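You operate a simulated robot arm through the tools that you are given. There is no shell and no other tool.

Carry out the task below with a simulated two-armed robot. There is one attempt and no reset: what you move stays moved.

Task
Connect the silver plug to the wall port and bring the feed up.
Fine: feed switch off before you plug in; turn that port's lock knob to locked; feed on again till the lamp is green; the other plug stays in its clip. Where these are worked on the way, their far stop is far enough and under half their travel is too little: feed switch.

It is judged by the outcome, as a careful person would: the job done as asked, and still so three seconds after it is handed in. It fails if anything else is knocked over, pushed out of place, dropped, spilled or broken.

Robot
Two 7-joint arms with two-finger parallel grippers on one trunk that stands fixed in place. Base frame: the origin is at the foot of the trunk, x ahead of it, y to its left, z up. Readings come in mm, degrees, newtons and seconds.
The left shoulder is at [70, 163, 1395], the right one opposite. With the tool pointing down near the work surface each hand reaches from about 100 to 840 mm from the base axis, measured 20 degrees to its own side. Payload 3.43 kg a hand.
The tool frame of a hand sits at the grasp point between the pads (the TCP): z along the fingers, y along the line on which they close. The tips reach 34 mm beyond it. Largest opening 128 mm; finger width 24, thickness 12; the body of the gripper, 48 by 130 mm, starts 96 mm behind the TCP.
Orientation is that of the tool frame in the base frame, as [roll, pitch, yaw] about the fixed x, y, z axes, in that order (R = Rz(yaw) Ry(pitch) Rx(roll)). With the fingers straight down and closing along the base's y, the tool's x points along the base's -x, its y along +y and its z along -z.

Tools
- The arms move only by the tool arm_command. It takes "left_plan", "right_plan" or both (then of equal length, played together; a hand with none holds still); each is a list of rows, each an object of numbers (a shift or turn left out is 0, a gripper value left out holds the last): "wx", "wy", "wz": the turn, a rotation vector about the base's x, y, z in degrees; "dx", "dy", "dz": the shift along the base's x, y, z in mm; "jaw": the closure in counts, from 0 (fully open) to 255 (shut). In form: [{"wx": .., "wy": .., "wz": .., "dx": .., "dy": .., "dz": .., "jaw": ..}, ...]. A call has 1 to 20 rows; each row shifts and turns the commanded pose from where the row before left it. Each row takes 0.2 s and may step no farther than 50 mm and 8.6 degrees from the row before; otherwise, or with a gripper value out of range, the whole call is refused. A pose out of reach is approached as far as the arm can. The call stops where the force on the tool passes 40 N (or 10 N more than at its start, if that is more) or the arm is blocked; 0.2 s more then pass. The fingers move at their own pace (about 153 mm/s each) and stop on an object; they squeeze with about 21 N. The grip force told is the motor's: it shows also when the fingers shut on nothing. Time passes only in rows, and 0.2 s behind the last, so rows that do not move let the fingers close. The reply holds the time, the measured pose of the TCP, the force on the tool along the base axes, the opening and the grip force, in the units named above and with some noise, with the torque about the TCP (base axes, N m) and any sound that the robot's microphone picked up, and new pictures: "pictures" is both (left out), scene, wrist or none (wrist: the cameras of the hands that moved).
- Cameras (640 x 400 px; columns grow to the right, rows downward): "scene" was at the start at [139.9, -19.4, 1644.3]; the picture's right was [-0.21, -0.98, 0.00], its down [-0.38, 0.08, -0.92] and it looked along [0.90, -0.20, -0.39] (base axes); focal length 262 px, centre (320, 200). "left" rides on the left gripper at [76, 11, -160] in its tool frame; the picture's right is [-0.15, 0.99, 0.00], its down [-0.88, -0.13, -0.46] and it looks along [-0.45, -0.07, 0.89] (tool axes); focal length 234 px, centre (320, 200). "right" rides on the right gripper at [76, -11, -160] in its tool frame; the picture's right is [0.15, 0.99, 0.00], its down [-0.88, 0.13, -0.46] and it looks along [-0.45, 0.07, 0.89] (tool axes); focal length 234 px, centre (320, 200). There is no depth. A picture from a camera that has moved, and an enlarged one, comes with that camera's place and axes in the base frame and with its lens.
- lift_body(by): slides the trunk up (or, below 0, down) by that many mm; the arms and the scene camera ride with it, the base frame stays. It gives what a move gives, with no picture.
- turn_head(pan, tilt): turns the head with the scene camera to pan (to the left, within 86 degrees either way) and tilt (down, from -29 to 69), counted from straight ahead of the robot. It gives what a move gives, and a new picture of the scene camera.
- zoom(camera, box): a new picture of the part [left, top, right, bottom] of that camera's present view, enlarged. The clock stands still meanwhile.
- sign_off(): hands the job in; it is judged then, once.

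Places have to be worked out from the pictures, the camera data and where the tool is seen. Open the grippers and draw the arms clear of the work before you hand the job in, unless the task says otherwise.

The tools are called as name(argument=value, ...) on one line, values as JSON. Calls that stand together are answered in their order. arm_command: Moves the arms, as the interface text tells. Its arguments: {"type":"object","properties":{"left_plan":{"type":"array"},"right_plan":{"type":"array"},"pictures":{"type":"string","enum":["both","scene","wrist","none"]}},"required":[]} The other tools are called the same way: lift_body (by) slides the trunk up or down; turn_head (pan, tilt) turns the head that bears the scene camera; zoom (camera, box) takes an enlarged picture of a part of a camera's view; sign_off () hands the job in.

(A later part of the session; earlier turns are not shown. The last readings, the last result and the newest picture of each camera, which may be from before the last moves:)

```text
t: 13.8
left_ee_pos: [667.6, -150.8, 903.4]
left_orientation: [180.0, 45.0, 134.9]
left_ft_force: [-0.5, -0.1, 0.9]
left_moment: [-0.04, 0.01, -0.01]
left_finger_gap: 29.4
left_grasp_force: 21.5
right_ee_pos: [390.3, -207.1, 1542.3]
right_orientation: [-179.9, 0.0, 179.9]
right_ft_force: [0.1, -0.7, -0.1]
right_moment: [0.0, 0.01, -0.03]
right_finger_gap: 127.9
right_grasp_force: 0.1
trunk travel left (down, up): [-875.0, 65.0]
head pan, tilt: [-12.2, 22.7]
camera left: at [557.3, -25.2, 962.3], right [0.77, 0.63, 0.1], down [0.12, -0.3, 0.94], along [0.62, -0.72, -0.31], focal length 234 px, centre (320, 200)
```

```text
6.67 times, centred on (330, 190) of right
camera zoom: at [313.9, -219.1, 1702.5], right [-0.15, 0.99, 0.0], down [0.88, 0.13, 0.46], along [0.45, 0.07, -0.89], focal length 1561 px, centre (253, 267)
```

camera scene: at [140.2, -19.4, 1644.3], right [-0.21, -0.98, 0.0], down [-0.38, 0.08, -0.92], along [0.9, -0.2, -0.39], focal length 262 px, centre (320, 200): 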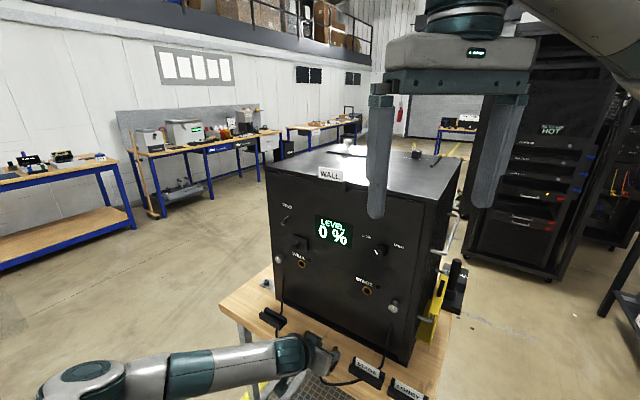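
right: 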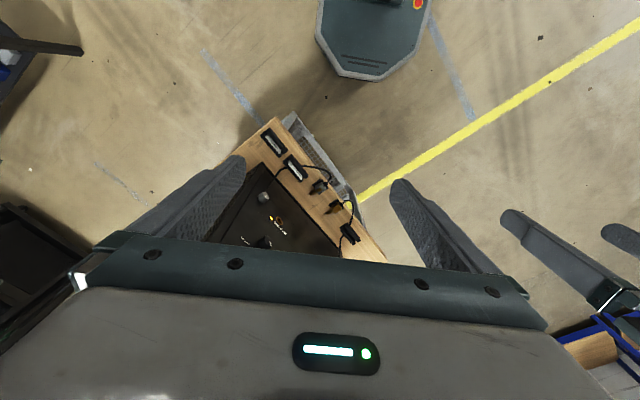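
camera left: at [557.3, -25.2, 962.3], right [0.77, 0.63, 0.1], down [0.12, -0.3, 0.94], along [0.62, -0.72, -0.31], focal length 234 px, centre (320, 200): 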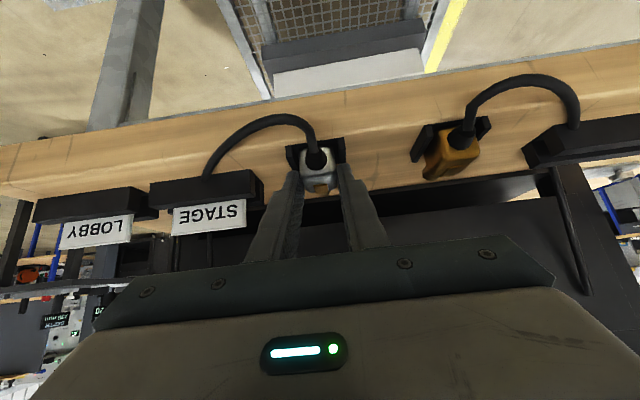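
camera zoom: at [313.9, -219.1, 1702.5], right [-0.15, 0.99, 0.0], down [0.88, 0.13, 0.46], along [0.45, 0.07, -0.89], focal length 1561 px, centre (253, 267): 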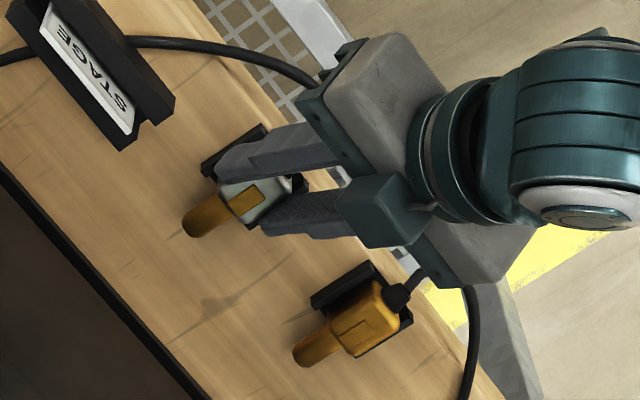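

The fingers stopped at 29.4 mm with 21.5 N, gripping the silver body above the walls. I'll lift straight up slowly and check the plug follows.

arm_command(left_plan=[{"dz": 3}, {"dz": 4}, {"dz": 6}, {"dz": 8}, {"dz": 10}, {"dz": 12}], pictures="wrist")

zoom(camera="left", box=[260, 110, 380, 215])

zoom(camera="right", box=[280, 150, 380, 225])

```text
t: 15.2
left_ee_pos: [667.1, -149.2, 946.0]
left_orientation: [-179.9, 45.1, 135.0]
left_ft_force: [-0.4, 0.3, 0.8]
left_moment: [-0.02, 0.01, -0.01]
left_finger_gap: 0.2
left_grasp_force: 20.7
right_ee_pos: [389.7, -207.0, 1543.8]
right_orientation: [-180.0, 0.0, -180.0]
right_ft_force: [-0.3, -1.0, 0.2]
right_moment: [-0.01, -0.01, -0.02]
right_finger_gap: 128.0
right_grasp_force: 0.0
trunk travel left (down, up): [-875.0, 65.0]
head pan, tilt: [-12.2, 22.7]
camera left: at [558.0, -24.5, 1005.6], right [0.77, 0.63, 0.1], down [0.12, -0.3, 0.94], along [0.62, -0.72, -0.31], focal length 234 px, centre (320, 200)
```

left: 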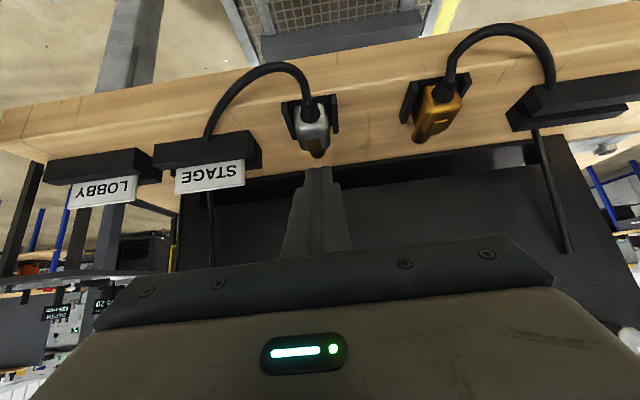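

```text
3.81 times, centred on (320, 162) of left
camera zoom: at [558.0, -24.5, 1005.6], right [0.77, 0.63, 0.1], down [0.12, -0.3, 0.94], along [0.62, -0.72, -0.31], focal length 892 px, centre (320, 343)
```

zoom: 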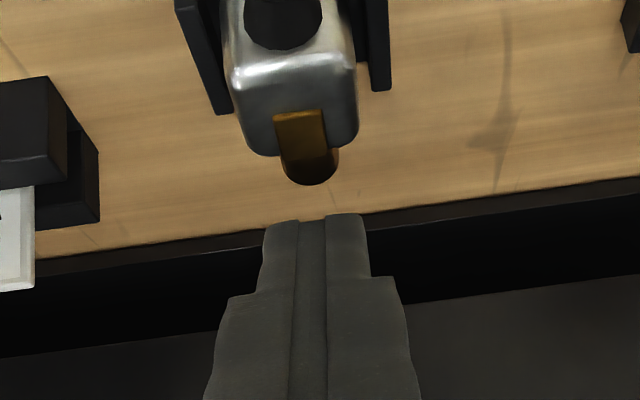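

```text
5.33 times, centred on (330, 188) of right
camera zoom: at [314.0, -219.1, 1702.5], right [-0.15, 0.99, 0.0], down [0.88, 0.13, 0.46], along [0.45, 0.07, -0.89], focal length 1249 px, centre (267, 267)
```

zoom: 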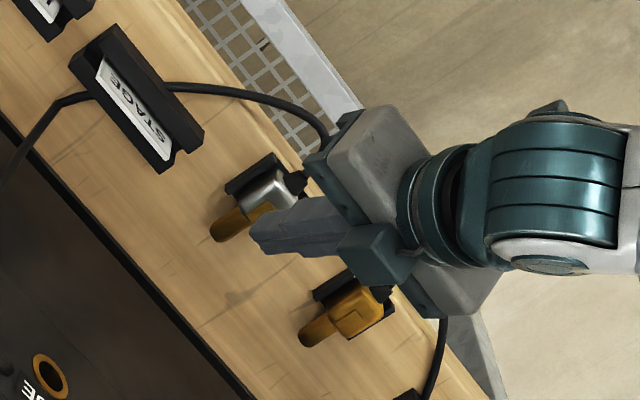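

The fingers slipped off (gap 0.2) — the grip was too shallow on the rounded top; the plug is still in its clip. I'll re-open, steepen the tool to 30° from vertical for a fuller pad contact, and set up over the plug again with a 33 mm opening.

arm_command(left_plan=[{"jaw": 155}, {"wx": 5.3, "wy": 5.3, "dx": 2.4, "dy": -3.6}, {"wx": 5.3, "wy": 5.3, "dx": 2.4, "dy": -3.6}, {"dz": -14}, {"dz": -14}, {"jaw": 189}, {}], pictures="wrist")

zoom(camera="left", box=[250, 80, 390, 200])

zoom(camera="right", box=[280, 150, 380, 225])

```text
t: 16.8
left_ee_pos: [670.8, -157.7, 919.6]
left_orientation: [-180.0, 30.0, 134.9]
left_ft_force: [-0.4, 0.8, -0.5]
left_moment: [0.01, -0.02, 0.02]
left_finger_gap: 33.2
left_grasp_force: 0.1
right_ee_pos: [389.2, -206.7, 1544.3]
right_orientation: [180.0, -0.1, -180.0]
right_ft_force: [-0.5, -0.7, 0.2]
right_moment: [0.0, 0.05, 0.0]
right_finger_gap: 128.2
right_grasp_force: 0.1
trunk travel left (down, up): [-875.0, 65.0]
head pan, tilt: [-12.2, 22.7]
camera left: at [577.4, -46.3, 1018.5], right [0.79, 0.61, 0.07], down [0.29, -0.47, 0.84], along [0.54, -0.64, -0.55], focal length 234 px, centre (320, 200)
```

left: 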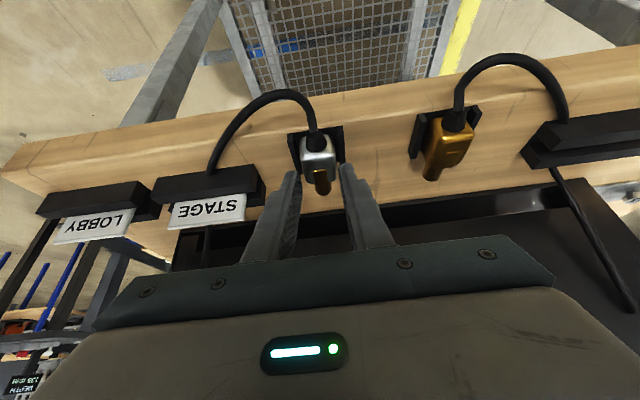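

```text
3.33 times, centred on (320, 140) of left
camera zoom: at [577.4, -46.3, 1018.5], right [0.79, 0.61, 0.07], down [0.29, -0.47, 0.84], along [0.54, -0.64, -0.55], focal length 781 px, centre (320, 400)
```

zoom: 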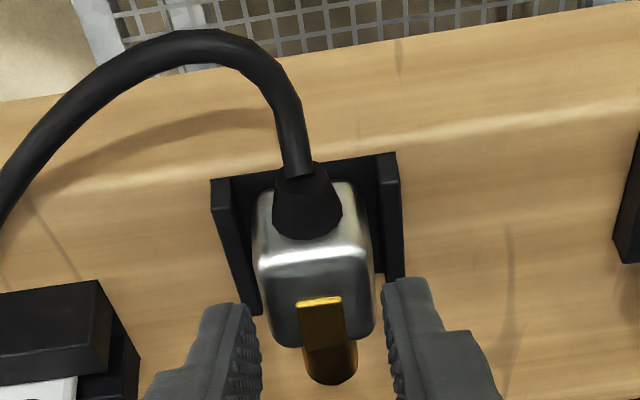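

```text
5.33 times, centred on (330, 188) of right
camera zoom: at [314.0, -218.6, 1702.6], right [-0.15, 0.99, 0.0], down [0.88, 0.13, 0.46], along [0.45, 0.07, -0.89], focal length 1249 px, centre (267, 267)
```

zoom: 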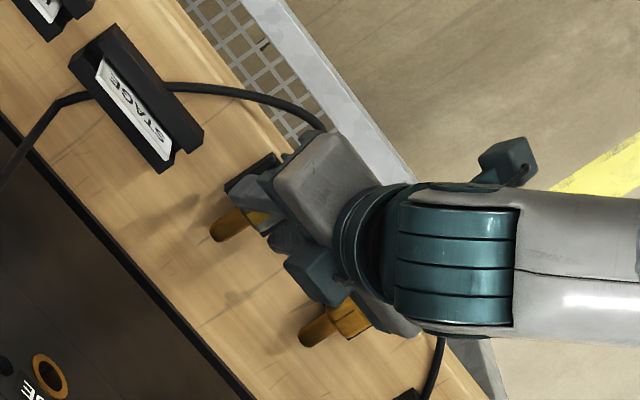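

The plug is centred between the fingers. I'll descend carefully toward the wall tops and watch for contact force.

arm_command(left_plan=[{"dz": -6}, {"dz": -4}, {"dz": -2}, {"dz": -2}], pictures="wrist")

zoom(camera="left", box=[250, 80, 390, 200])

```text
t: 17.8
left_ee_pos: [670.7, -158.2, 905.7]
left_orientation: [179.9, 30.1, 135.0]
left_ft_force: [-0.9, 1.9, 8.9]
left_moment: [-0.05, 0.09, -0.05]
left_finger_gap: 32.9
left_grasp_force: 0.0
right_ee_pos: [388.1, -206.7, 1544.5]
right_orientation: [180.0, 0.0, 180.0]
right_ft_force: [-0.3, 0.3, 0.1]
right_moment: [0.02, -0.01, -0.03]
right_finger_gap: 127.7
right_grasp_force: 0.0
trunk travel left (down, up): [-875.0, 65.0]
head pan, tilt: [-12.2, 22.7]
camera left: at [577.1, -46.7, 1005.9], right [0.79, 0.61, 0.07], down [0.28, -0.47, 0.84], along [0.55, -0.64, -0.54], focal length 234 px, centre (320, 200)
```

left: 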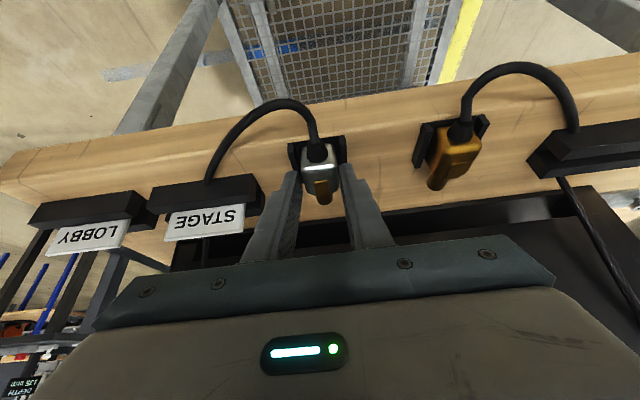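

```text
3.33 times, centred on (320, 140) of left
camera zoom: at [577.1, -46.7, 1005.9], right [0.79, 0.61, 0.07], down [0.28, -0.47, 0.84], along [0.55, -0.64, -0.54], focal length 781 px, centre (320, 400)
```

zoom: 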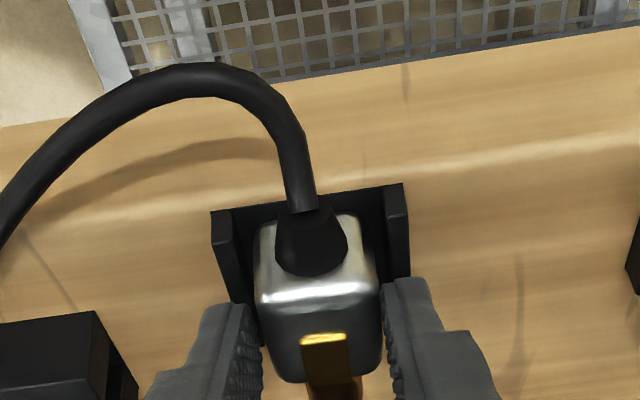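

Contact of 9 N at z 905.7 confirms the wall tops at z≈870. I'll raise 0.8 mm, close fully, then try a slow small lift and check the gap.

arm_command(left_plan=[{"dz": 0.8}, {"jaw": 255}, {}, {}, {"dz": 1.5}, {"dz": 1.5}, {"dz": 1.5}, {}], pictures="wrist")

zoom(camera="left", box=[250, 80, 390, 200])

```text
t: 19.6
left_ee_pos: [671.9, -158.5, 910.1]
left_orientation: [180.0, 30.0, 135.0]
left_ft_force: [0.4, 0.5, -0.8]
left_moment: [0.01, 0.03, -0.01]
left_finger_gap: 29.2
left_grasp_force: 21.0
right_ee_pos: [389.1, -207.1, 1541.3]
right_orientation: [-179.9, 0.0, -180.0]
right_ft_force: [-0.1, 0.1, 0.5]
right_moment: [0.01, -0.01, -0.04]
right_finger_gap: 128.2
right_grasp_force: 0.0
trunk travel left (down, up): [-875.0, 65.0]
head pan, tilt: [-12.2, 22.7]
camera left: at [577.3, -46.4, 1009.6], right [0.79, 0.61, 0.07], down [0.29, -0.47, 0.83], along [0.54, -0.64, -0.55], focal length 234 px, centre (320, 200)
```

left: 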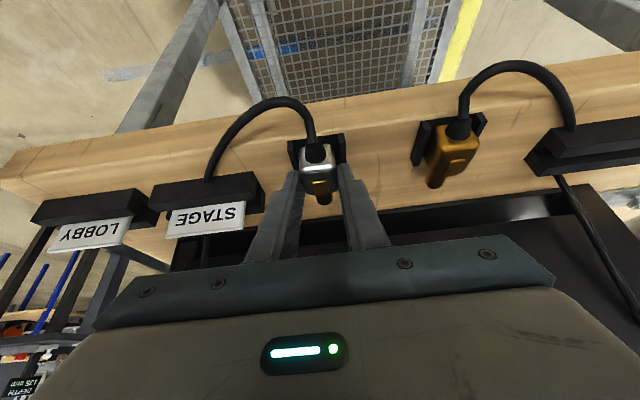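

```text
3.33 times, centred on (320, 140) of left
camera zoom: at [577.3, -46.4, 1009.6], right [0.79, 0.61, 0.07], down [0.29, -0.47, 0.83], along [0.54, -0.64, -0.55], focal length 781 px, centre (320, 400)
```

zoom: 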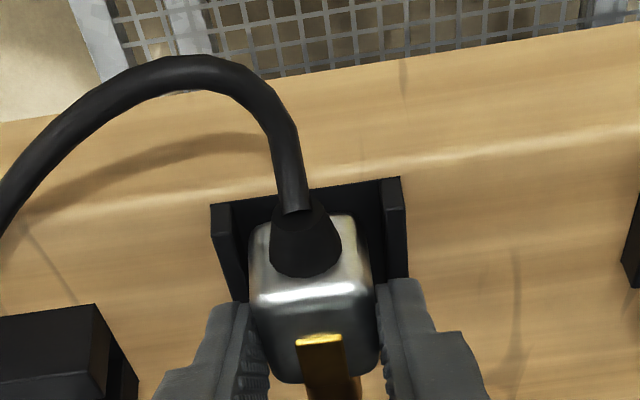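

After a 4.5 mm lift the gap still reads 29.2 mm and the plug has moved with the hand. I'll continue lifting gently.

arm_command(left_plan=[{"dz": 2}, {"dz": 2}, {"dz": 3}, {"dz": 3}, {"dz": 3}, {}], pictures="wrist")

zoom(camera="left", box=[250, 80, 390, 200])

zoom(camera="right", box=[280, 150, 380, 225])

```text
t: 21.0
left_ee_pos: [672.1, -157.6, 922.9]
left_orientation: [-180.0, 29.9, 135.0]
left_ft_force: [0.5, 0.3, -1.4]
left_moment: [-0.03, 0.04, -0.02]
left_finger_gap: 29.4
left_grasp_force: 21.0
right_ee_pos: [389.3, -207.1, 1543.6]
right_orientation: [-179.9, 0.0, -179.9]
right_ft_force: [0.5, 0.2, -0.3]
right_moment: [0.02, -0.02, 0.0]
right_finger_gap: 127.9
right_grasp_force: 0.2
trunk travel left (down, up): [-875.0, 65.0]
head pan, tilt: [-12.2, 22.7]
camera left: at [577.4, -47.0, 1022.9], right [0.79, 0.61, 0.07], down [0.29, -0.47, 0.83], along [0.54, -0.64, -0.55], focal length 234 px, centre (320, 200)
```

left: 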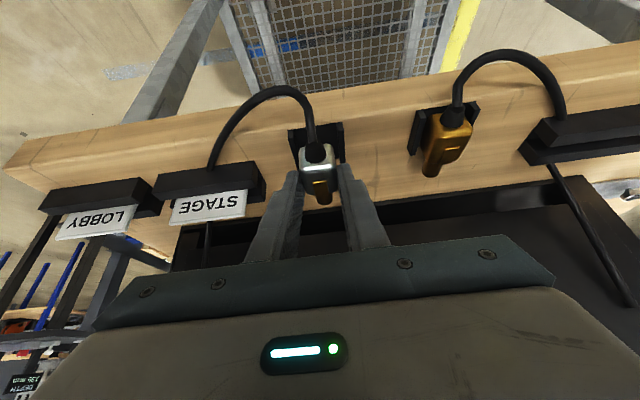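

```text
3.33 times, centred on (320, 140) of left
camera zoom: at [577.4, -47.0, 1022.9], right [0.79, 0.61, 0.07], down [0.29, -0.47, 0.83], along [0.54, -0.64, -0.55], focal length 781 px, centre (320, 400)
```

zoom: 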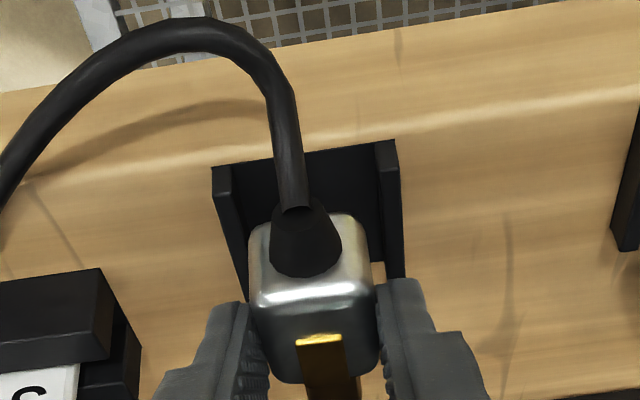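

```text
5.33 times, centred on (330, 188) of right
camera zoom: at [314.3, -219.1, 1702.4], right [-0.15, 0.99, 0.0], down [0.88, 0.13, 0.46], along [0.45, 0.07, -0.89], focal length 1249 px, centre (267, 267)
```

zoom: 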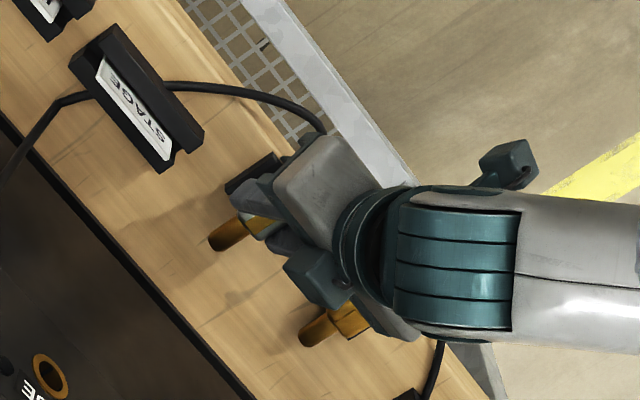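

The plug is out of the clip and rides firmly in the fingers (gap 29.4). I'll raise it further in gentle steps and look at how the tip and cable behave.

arm_command(left_plan=[{"dz": 6}, {"dz": 12}, {"dz": 15}, {"dz": 15}, {"dz": 15}, {"dz": 12}, {"dz": 6}], pictures="both")

zoom(camera="left", box=[260, 120, 380, 220])

zoom(camera="scene", box=[270, 290, 390, 390])

zoom(camera="right", box=[260, 140, 380, 240])

```text
t: 22.6
left_ee_pos: [671.0, -157.4, 1003.6]
left_orientation: [180.0, 30.0, 135.1]
left_ft_force: [0.0, 0.2, -1.2]
left_moment: [0.06, 0.01, -0.03]
left_finger_gap: 29.8
left_grasp_force: 20.5
right_ee_pos: [388.9, -206.8, 1543.1]
right_orientation: [-180.0, 0.0, 180.0]
right_ft_force: [-0.5, 0.9, 0.4]
right_moment: [-0.02, -0.03, 0.01]
right_finger_gap: 127.9
right_grasp_force: 0.0
trunk travel left (down, up): [-875.0, 65.0]
head pan, tilt: [-12.2, 22.7]
camera scene: at [140.1, -19.5, 1644.3], right [-0.21, -0.98, 0.0], down [-0.38, 0.08, -0.92], along [0.9, -0.2, -0.39], focal length 262 px, centre (320, 200)
camera left: at [577.2, -46.8, 1104.0], right [0.79, 0.61, 0.07], down [0.29, -0.47, 0.83], along [0.54, -0.64, -0.55], focal length 234 px, centre (320, 200)
```

scene: 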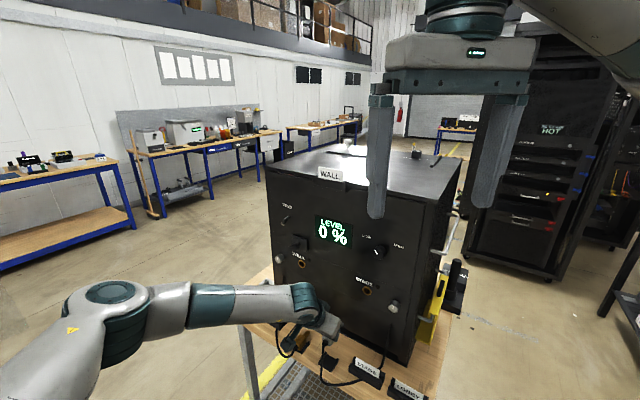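
left: 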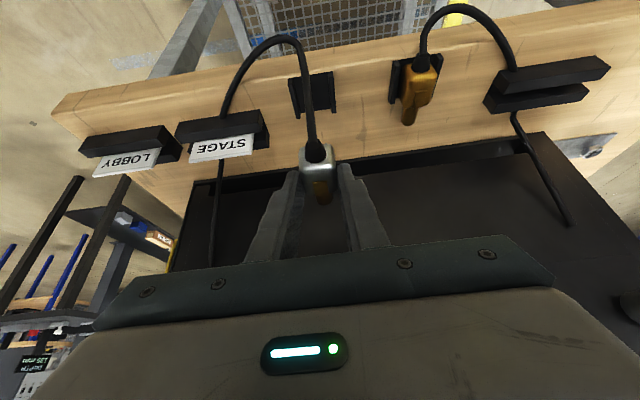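

```text
4.00 times, centred on (320, 170) of left
camera zoom: at [577.2, -46.8, 1104.0], right [0.79, 0.61, 0.07], down [0.29, -0.47, 0.83], along [0.54, -0.64, -0.55], focal length 937 px, centre (320, 320)
```

zoom: 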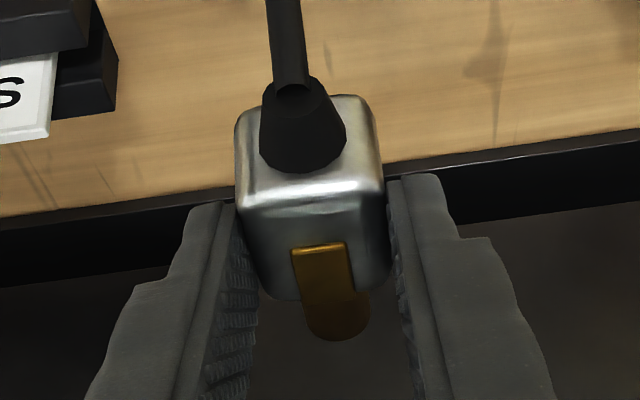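

```text
4.00 times, centred on (330, 340) of scene
camera zoom: at [140.1, -19.5, 1644.3], right [-0.21, -0.98, 0.0], down [-0.38, 0.08, -0.92], along [0.9, -0.2, -0.39], focal length 1046 px, centre (280, -360)
```

zoom: 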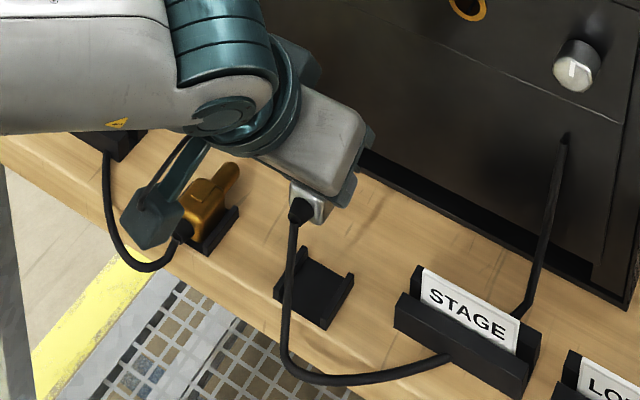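

```text
4.00 times, centred on (320, 190) of right
camera zoom: at [314.2, -219.1, 1702.5], right [-0.15, 0.99, 0.0], down [0.88, 0.13, 0.46], along [0.45, 0.07, -0.89], focal length 937 px, centre (320, 240)
```

zoom: 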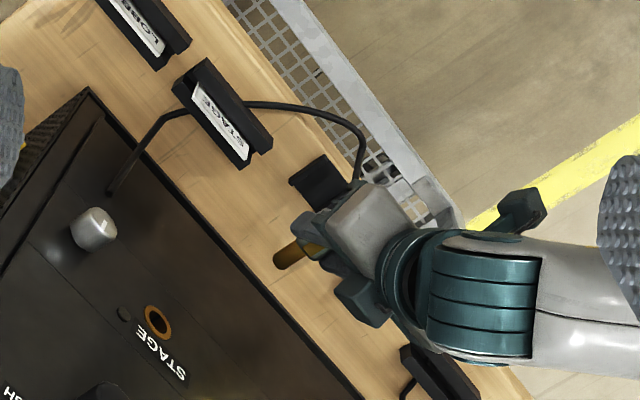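

The plug is held squarely (its axis about 30 mm below the TCP by my rays) and the cable follows freely. I'll carry it gently to about 60 mm in front of the WALL port.

arm_command(left_plan=[{"dx": 6, "dy": 6, "dz": 6}, {"dx": 12, "dy": 11.8, "dz": 11.6}, {"dx": 12, "dy": 11.8, "dz": 11.6}, {"dx": 12, "dy": 11.8, "dz": 11.6}, {"dx": 12, "dy": 11.8, "dz": 11.6}, {"dx": 12, "dy": 11.8, "dz": 11.6}, {"dx": 12, "dy": 11.8, "dz": 11.6}, {"dx": 12, "dy": 11.8, "dz": 11.6}, {"dx": 12, "dy": 11.8, "dz": 11.6}, {"dx": 12, "dy": 11.8, "dz": 11.6}, {"dx": 12, "dy": 11.8, "dz": 11.6}], pictures="both")

zoom(camera="left", box=[240, 120, 400, 240])

zoom(camera="scene", box=[250, 210, 350, 290])

```text
t: 25.0
left_ee_pos: [797.8, -34.3, 1126.8]
left_orientation: [-180.0, 29.9, 135.0]
left_ft_force: [0.2, -0.1, -0.4]
left_moment: [-0.02, 0.01, 0.0]
left_finger_gap: 29.3
left_grasp_force: 21.1
right_ee_pos: [390.1, -206.9, 1543.7]
right_orientation: [-180.0, -0.1, 180.0]
right_ft_force: [-0.4, -0.2, 0.3]
right_moment: [-0.01, -0.01, -0.01]
right_finger_gap: 128.0
right_grasp_force: 0.0
trunk travel left (down, up): [-875.0, 65.0]
head pan, tilt: [-12.2, 22.7]
camera scene: at [140.2, -18.9, 1644.3], right [-0.21, -0.98, 0.0], down [-0.38, 0.08, -0.92], along [0.9, -0.2, -0.39], focal length 262 px, centre (320, 200)
camera left: at [703.6, 77.3, 1225.8], right [0.79, 0.61, 0.07], down [0.29, -0.47, 0.84], along [0.54, -0.64, -0.55], focal length 234 px, centre (320, 200)
```

scene: 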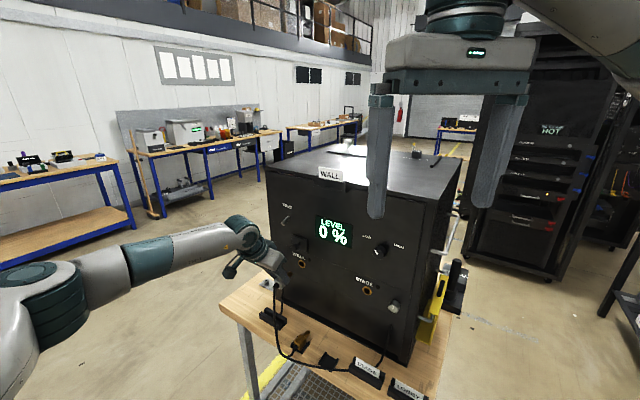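
left: 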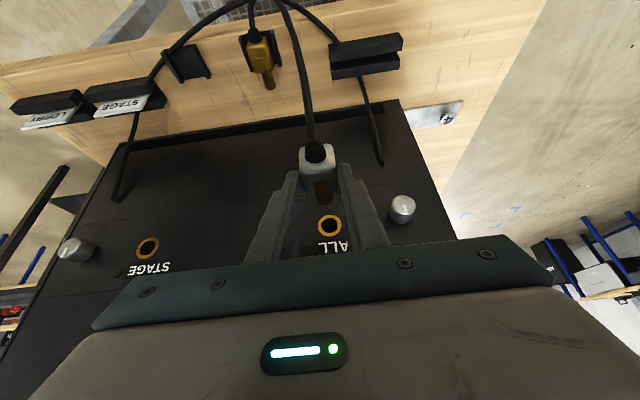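

```text
3.33 times, centred on (320, 180) of left
camera zoom: at [703.6, 77.3, 1225.8], right [0.79, 0.61, 0.07], down [0.29, -0.47, 0.84], along [0.54, -0.64, -0.55], focal length 781 px, centre (320, 267)
```

zoom: 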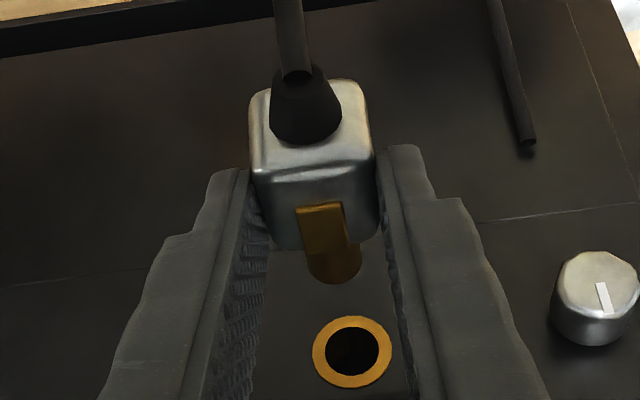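

```text
5.00 times, centred on (300, 250) of scene
camera zoom: at [140.2, -18.9, 1644.3], right [-0.21, -0.98, 0.0], down [-0.38, 0.08, -0.92], along [0.9, -0.2, -0.39], focal length 1308 px, centre (420, -50)
```

zoom: 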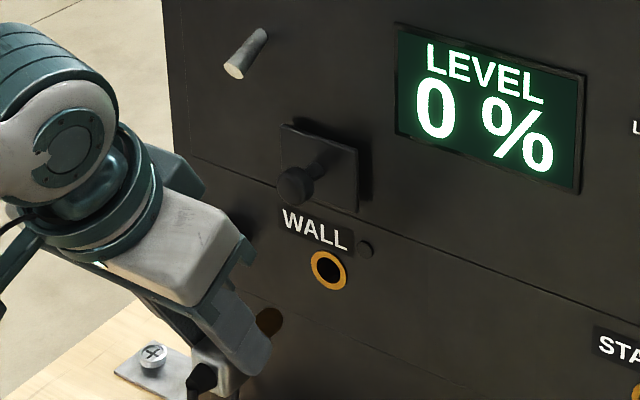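

The wrist view confirms the WALL port at z≈1095, u≈539–540 (bore ≈19 mm, pin ≈16 mm). I'll zoom with the scene camera on the pin tip to triangulate its height relative to the port.

zoom(camera="scene", box=[272, 252, 320, 282])

zoom(camera="left", box=[295, 160, 367, 240])

```text
13.33 times, centred on (296, 267) of scene
camera zoom: at [140.2, -18.9, 1644.3], right [-0.21, -0.98, 0.0], down [-0.38, 0.08, -0.92], along [0.9, -0.2, -0.39], focal length 3488 px, centre (640, -693)
```

zoom: 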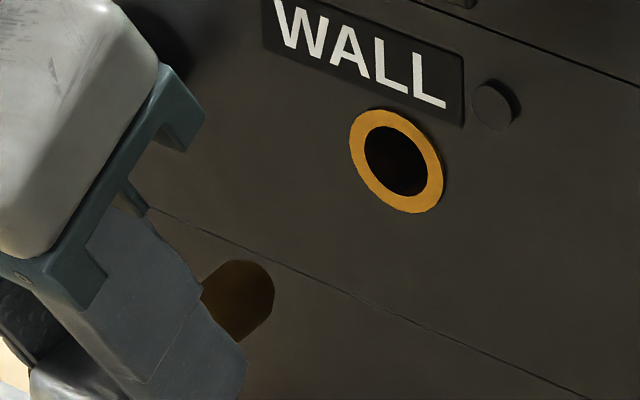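

```text
5.00 times, centred on (331, 200) of left
camera zoom: at [703.6, 77.3, 1225.8], right [0.79, 0.61, 0.07], down [0.29, -0.47, 0.84], along [0.54, -0.64, -0.55], focal length 1171 px, centre (265, 200)
```

zoom: 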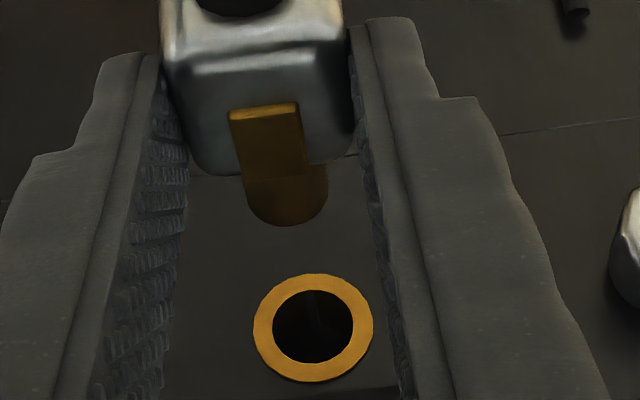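

Triangulated pin end ≈ (839,-77,1095.5), nearly in line with the port. I'll move 40 mm closer along the insertion line and compare pin and port at nearly the same depth.

arm_command(left_plan=[{"dx": 7.1, "dy": -7.1}, {"dx": 7.1, "dy": -7.1}, {"dx": 7.1, "dy": -7.1}, {"dx": 7, "dy": -7}], pictures="wrist")

zoom(camera="scene", box=[272, 245, 320, 275])

zoom(camera="left", box=[295, 160, 367, 240])

```text
t: 26.0
left_ee_pos: [811.8, -47.5, 1125.2]
left_orientation: [-179.9, 30.1, 135.0]
left_ft_force: [-0.3, -0.3, -1.0]
left_moment: [0.02, 0.03, -0.03]
left_finger_gap: 29.2
left_grasp_force: 21.1
left hand out of reach, approached as far as the arm can: row 3, 4
right_ee_pos: [389.5, -206.7, 1543.1]
right_orientation: [-180.0, 0.1, -180.0]
right_ft_force: [0.1, 0.0, 0.1]
right_moment: [0.0, 0.01, 0.01]
right_finger_gap: 127.8
right_grasp_force: 0.0
trunk travel left (down, up): [-875.0, 65.0]
head pan, tilt: [-12.2, 22.7]
camera left: at [718.1, 62.9, 1225.3], right [0.79, 0.61, 0.07], down [0.29, -0.47, 0.83], along [0.54, -0.64, -0.55], focal length 234 px, centre (320, 200)
```

left: 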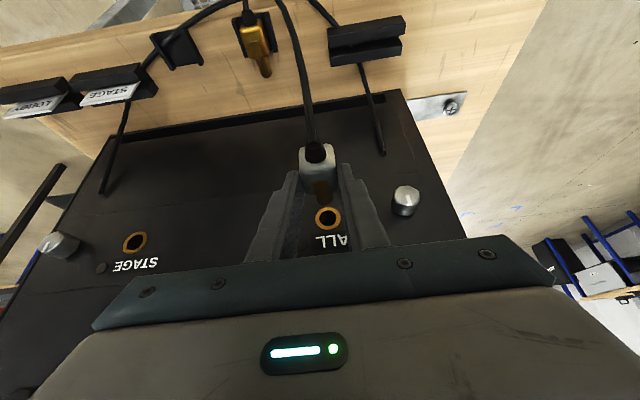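

```text
13.33 times, centred on (296, 260) of scene
camera zoom: at [140.1, -19.4, 1644.3], right [-0.21, -0.98, 0.0], down [-0.38, 0.08, -0.92], along [0.9, -0.2, -0.39], focal length 3488 px, centre (640, -600)
```

zoom: 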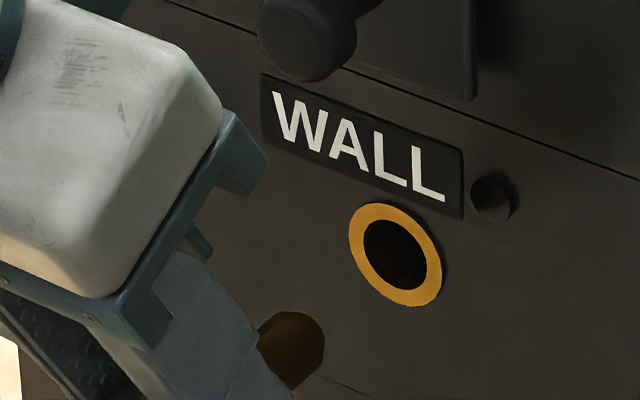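

```text
5.00 times, centred on (331, 200) of left
camera zoom: at [718.1, 62.9, 1225.3], right [0.79, 0.61, 0.07], down [0.29, -0.47, 0.83], along [0.54, -0.64, -0.55], focal length 1171 px, centre (265, 200)
```

zoom: 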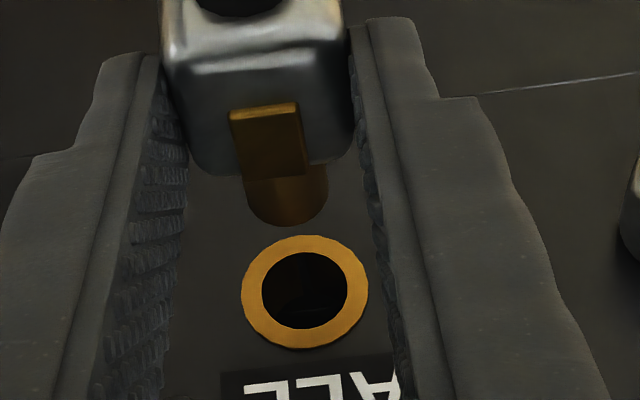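

The arm hit its reach limit at this tilt (rows 3–4), 65 mm short of full insertion, so I need a flatter grip and a lower trunk. I'll back off to an open spot in front of the bench's free area (u≈418), then lower the trunk, to set the plug down and regrasp it more horizontally.

arm_command(left_plan=[{"dx": -10, "dy": 4, "dz": 4}, {"dx": -16, "dy": 0, "dz": 6}, {"dx": -17, "dy": -7, "dz": 7}, {"dx": -17, "dy": -9, "dz": 7}, {"dx": -17, "dy": -9, "dz": 7}, {"dx": -17, "dy": -9, "dz": 7}, {"dx": -17, "dy": -9, "dz": 6}, {"dx": -14, "dy": -9, "dz": 6}], pictures="both")

```text
t: 27.8
left_ee_pos: [686.0, -96.5, 1176.1]
left_orientation: [-179.9, 30.0, 135.1]
left_ft_force: [0.4, -0.6, -0.5]
left_moment: [0.03, 0.0, -0.02]
left_finger_gap: 29.4
left_grasp_force: 21.1
right_ee_pos: [389.0, -207.9, 1542.9]
right_orientation: [-179.9, 0.1, -179.9]
right_ft_force: [0.0, 0.5, -0.1]
right_moment: [0.0, -0.03, -0.01]
right_finger_gap: 128.0
right_grasp_force: 0.2
trunk travel left (down, up): [-875.0, 65.0]
head pan, tilt: [-12.2, 22.7]
camera scene: at [139.6, -19.8, 1644.4], right [-0.21, -0.98, 0.0], down [-0.38, 0.08, -0.92], along [0.9, -0.2, -0.39], focal length 262 px, centre (320, 200)
camera left: at [592.5, 14.0, 1275.4], right [0.79, 0.61, 0.07], down [0.29, -0.47, 0.83], along [0.54, -0.64, -0.55], focal length 234 px, centre (320, 200)
```

scene: 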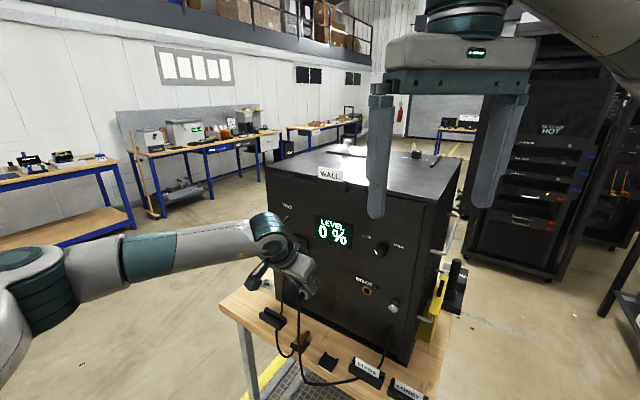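
left: 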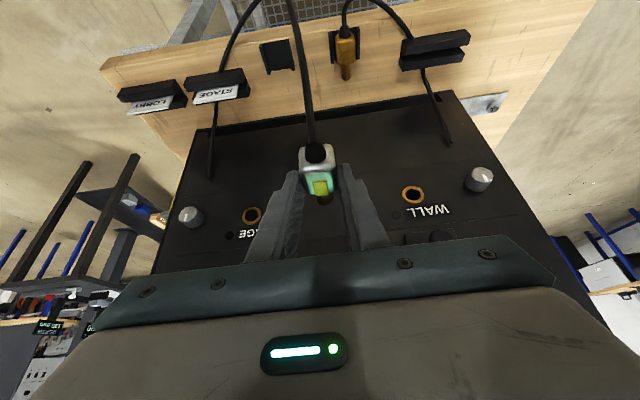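

The plug is secure. Before setting it down I need the bench height and free space, so I'll zoom at the empty silver clip and the strip between the clips and panel from two cameras.

zoom(camera="left", box=[240, 10, 380, 110])

zoom(camera="scene", box=[280, 320, 370, 390])

zoom(camera="right", box=[270, 140, 390, 240])

```text
4.00 times, centred on (310, 60) of left
camera zoom: at [592.5, 14.0, 1275.4], right [0.79, 0.61, 0.07], down [0.29, -0.47, 0.83], along [0.54, -0.64, -0.55], focal length 937 px, centre (360, 760)
```

zoom: 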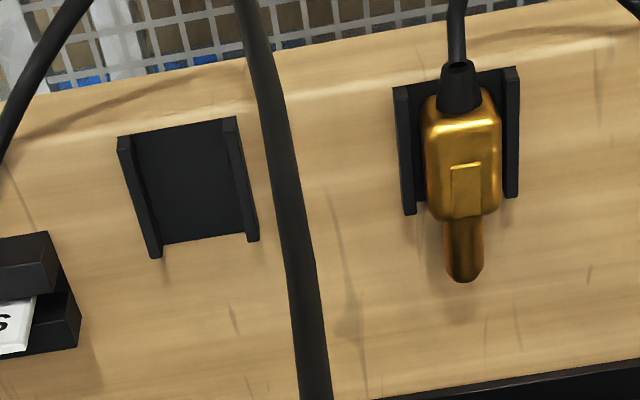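

```text
5.71 times, centred on (325, 355) of scene
camera zoom: at [139.6, -19.8, 1644.4], right [-0.21, -0.98, 0.0], down [-0.38, 0.08, -0.92], along [0.9, -0.2, -0.39], focal length 1495 px, centre (291, -686)
```

zoom: 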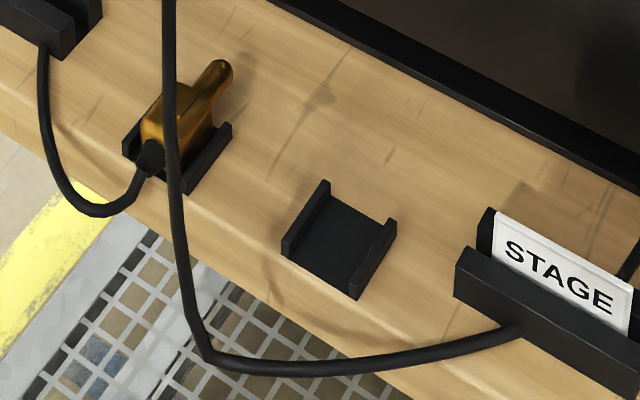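

```text
4.00 times, centred on (330, 190) of right
camera zoom: at [313.7, -219.4, 1702.5], right [-0.15, 0.99, 0.0], down [0.88, 0.13, 0.46], along [0.45, 0.07, -0.89], focal length 937 px, centre (280, 240)
```

zoom: 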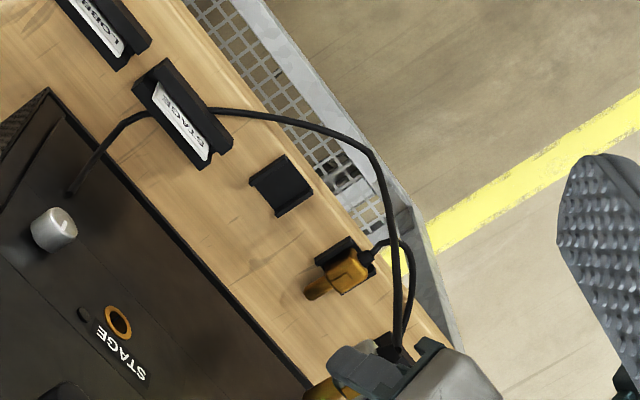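

Bench top is at z≈858 and there is a clear spot at u≈418 between the clips, in front of the panel. I'll raise the hand 60 mm and then lower the trunk 250 mm so the arm reaches comfortably.

arm_command(left_plan=[{"dz": 15}, {"dz": 15}, {"dz": 15}, {"dz": 15}], pictures="none")

lift_body(by=-120)

lift_body(by=-130)

arm_command(left_plan=[{}], pictures="both")

```text
t: 28.8
left_ee_pos: [686.5, -95.7, 1235.2]
left_orientation: [180.0, 30.0, 135.1]
left_ft_force: [0.2, -0.3, -2.2]
left_moment: [0.02, 0.03, -0.02]
left_finger_gap: 29.4
left_grasp_force: 21.0
right_ee_pos: [389.9, -207.2, 1543.9]
right_orientation: [179.9, 0.0, 180.0]
right_ft_force: [-0.2, 0.0, 0.7]
right_moment: [0.0, -0.01, -0.01]
right_finger_gap: 128.0
right_grasp_force: 0.0
trunk travel left (down, up): [-875.0, 65.0]
head pan, tilt: [-12.2, 22.7]
```

```text
t: 30.3
left_ee_pos: [686.2, -96.2, 1115.7]
left_orientation: [-180.0, 30.1, 135.0]
left_ft_force: [0.6, 0.2, -0.3]
left_moment: [0.0, 0.01, -0.01]
left_finger_gap: 29.4
left_grasp_force: 20.8
right_ee_pos: [389.4, -207.1, 1422.9]
right_orientation: [-180.0, -0.1, -180.0]
right_ft_force: [-0.4, 0.4, -0.5]
right_moment: [-0.01, 0.03, -0.01]
right_finger_gap: 128.0
right_grasp_force: 0.1
trunk travel left (down, up): [-755.0, 185.0]
head pan, tilt: [-12.2, 22.7]
```

```text
t: 31.9
left_ee_pos: [687.2, -95.2, 984.9]
left_orientation: [180.0, 30.0, 134.9]
left_ft_force: [-0.4, 0.8, -0.8]
left_moment: [0.01, 0.02, -0.03]
left_finger_gap: 29.2
left_grasp_force: 21.2
right_ee_pos: [388.3, -206.4, 1293.9]
right_orientation: [-180.0, -0.1, -180.0]
right_ft_force: [-0.8, -0.3, 0.1]
right_moment: [0.04, -0.01, -0.02]
right_finger_gap: 128.0
right_grasp_force: 0.1
trunk travel left (down, up): [-625.0, 315.0]
head pan, tilt: [-12.2, 22.7]
```

```text
t: 32.3
left_ee_pos: [686.8, -95.3, 985.0]
left_orientation: [-180.0, 30.0, 135.0]
left_ft_force: [-0.6, 0.3, -0.1]
left_moment: [-0.02, 0.02, 0.0]
left_finger_gap: 29.1
left_grasp_force: 20.7
right_ee_pos: [389.7, -208.8, 1292.7]
right_orientation: [180.0, 0.0, -179.9]
right_ft_force: [-1.0, 0.5, -0.2]
right_moment: [0.03, -0.01, 0.04]
right_finger_gap: 128.0
right_grasp_force: 0.2
trunk travel left (down, up): [-625.0, 315.0]
head pan, tilt: [-12.2, 22.7]
camera scene: at [140.2, -19.5, 1394.3], right [-0.21, -0.98, 0.0], down [-0.38, 0.08, -0.92], along [0.9, -0.2, -0.39], focal length 262 px, centre (320, 200)
camera left: at [592.7, 14.7, 1085.0], right [0.79, 0.61, 0.07], down [0.29, -0.47, 0.83], along [0.54, -0.64, -0.55], focal length 234 px, centre (320, 200)
```

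scene: 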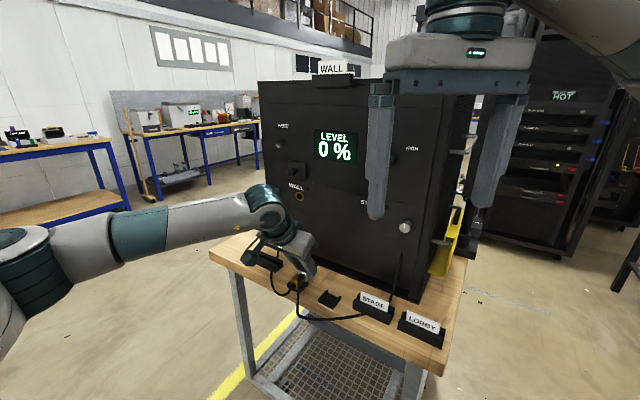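
left: 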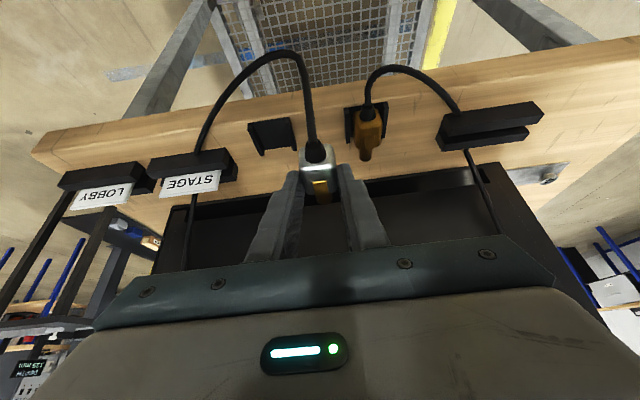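

Trunk is down 250 mm with the plug still held. I'll move over the free spot (u≈418, pin about 14 mm from the panel) and descend to just above the bench.

arm_command(left_plan=[{"dx": 10, "dy": -10, "dz": -5}, {"dx": 15, "dy": -15, "dz": -10}, {"dx": 15, "dy": -15, "dz": -12}, {"dx": 15, "dy": -15, "dz": -14}, {"dz": -14}, {"dz": -10}, {"dz": -6}], pictures="both")

zoom(camera="left", box=[240, 80, 400, 220])

zoom(camera="scene", box=[260, 230, 380, 310])

zoom(camera="right", box=[240, 40, 440, 240])

```text
t: 33.9
left_ee_pos: [742.2, -151.6, 915.0]
left_orientation: [-180.0, 29.9, 135.0]
left_ft_force: [-0.3, 0.5, -0.2]
left_moment: [-0.01, -0.03, 0.0]
left_finger_gap: 29.3
left_grasp_force: 20.7
right_ee_pos: [389.9, -207.0, 1293.7]
right_orientation: [180.0, 0.0, -179.9]
right_ft_force: [-0.2, 0.4, -0.1]
right_moment: [0.0, -0.02, -0.02]
right_finger_gap: 127.8
right_grasp_force: 0.1
trunk travel left (down, up): [-625.0, 315.0]
head pan, tilt: [-12.2, 22.7]
camera scene: at [140.2, -19.5, 1394.3], right [-0.21, -0.98, 0.0], down [-0.38, 0.08, -0.92], along [0.9, -0.2, -0.39], focal length 262 px, centre (320, 200)
camera left: at [647.9, -40.7, 1013.9], right [0.79, 0.61, 0.07], down [0.29, -0.47, 0.83], along [0.54, -0.64, -0.55], focal length 234 px, centre (320, 200)
```

scene: 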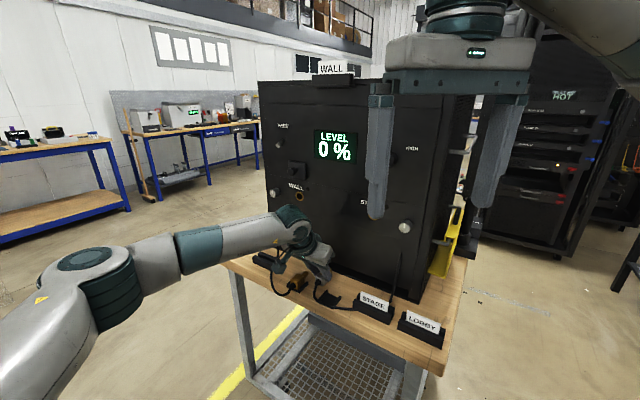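
left: 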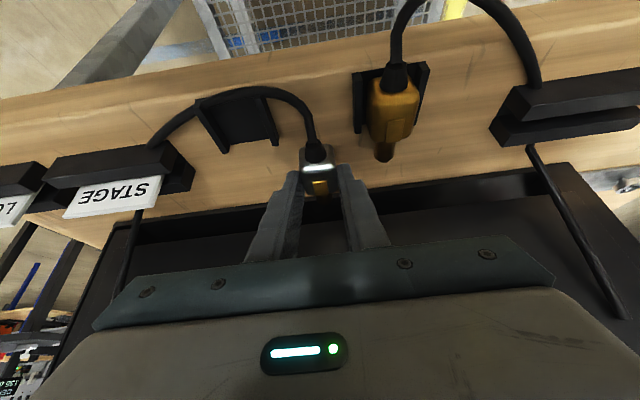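

```text
2.86 times, centred on (320, 150) of left
camera zoom: at [647.9, -40.7, 1013.9], right [0.79, 0.61, 0.07], down [0.29, -0.47, 0.83], along [0.54, -0.64, -0.55], focal length 669 px, centre (320, 343)
```

zoom: 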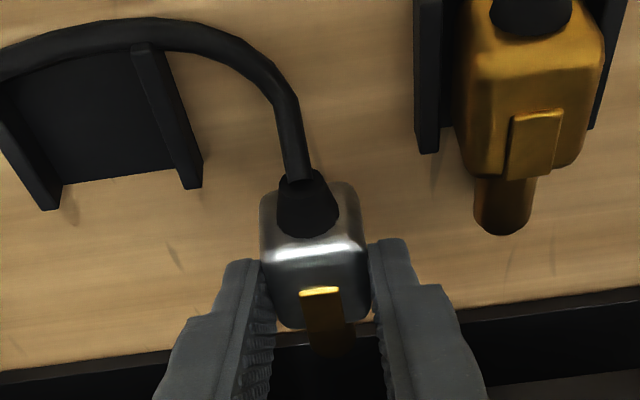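

```text
5.00 times, centred on (320, 270) of scene
camera zoom: at [140.2, -19.5, 1394.3], right [-0.21, -0.98, 0.0], down [-0.38, 0.08, -0.92], along [0.9, -0.2, -0.39], focal length 1308 px, centre (320, -150)
```

zoom: 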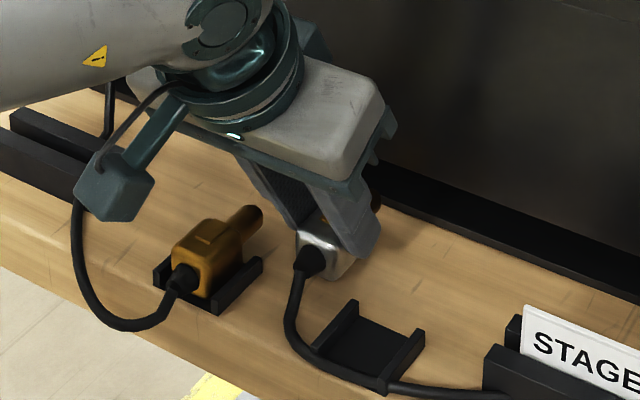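

```text
2.00 times, centred on (340, 140) of right
camera zoom: at [314.3, -219.1, 1452.4], right [-0.15, 0.99, 0.0], down [0.88, 0.13, 0.46], along [0.45, 0.07, -0.89], focal length 468 px, centre (280, 320)
```

zoom: 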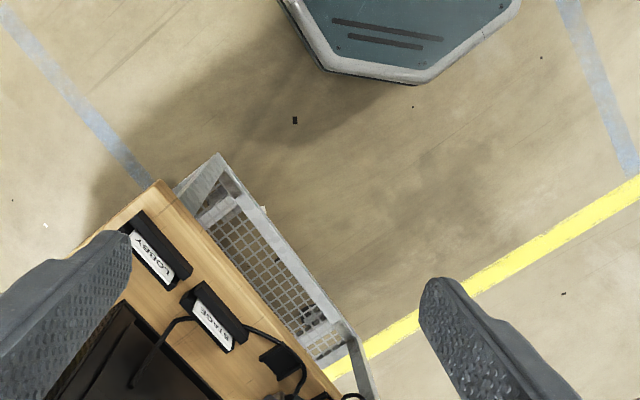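

The plug hovers over bare wood between the clips with its pin tip just short of the recessed base. I'll lower in small steps until it touches the bench.

arm_command(left_plan=[{"dz": -5}, {"dz": -4}, {"dz": -1}, {"dz": -1}], pictures="none")

```text
t: 34.9
left_ee_pos: [741.0, -150.5, 906.9]
left_orientation: [179.9, 30.3, 135.0]
left_ft_force: [2.3, -0.9, 13.2]
left_moment: [-0.07, -0.02, 0.02]
left_finger_gap: 29.3
left_grasp_force: 20.8
right_ee_pos: [388.4, -206.7, 1293.4]
right_orientation: [-180.0, 0.0, 179.9]
right_ft_force: [-0.1, 0.0, -0.6]
right_moment: [-0.03, -0.01, 0.02]
right_finger_gap: 127.8
right_grasp_force: 0.1
trunk travel left (down, up): [-625.0, 315.0]
head pan, tilt: [-12.2, 22.7]
```

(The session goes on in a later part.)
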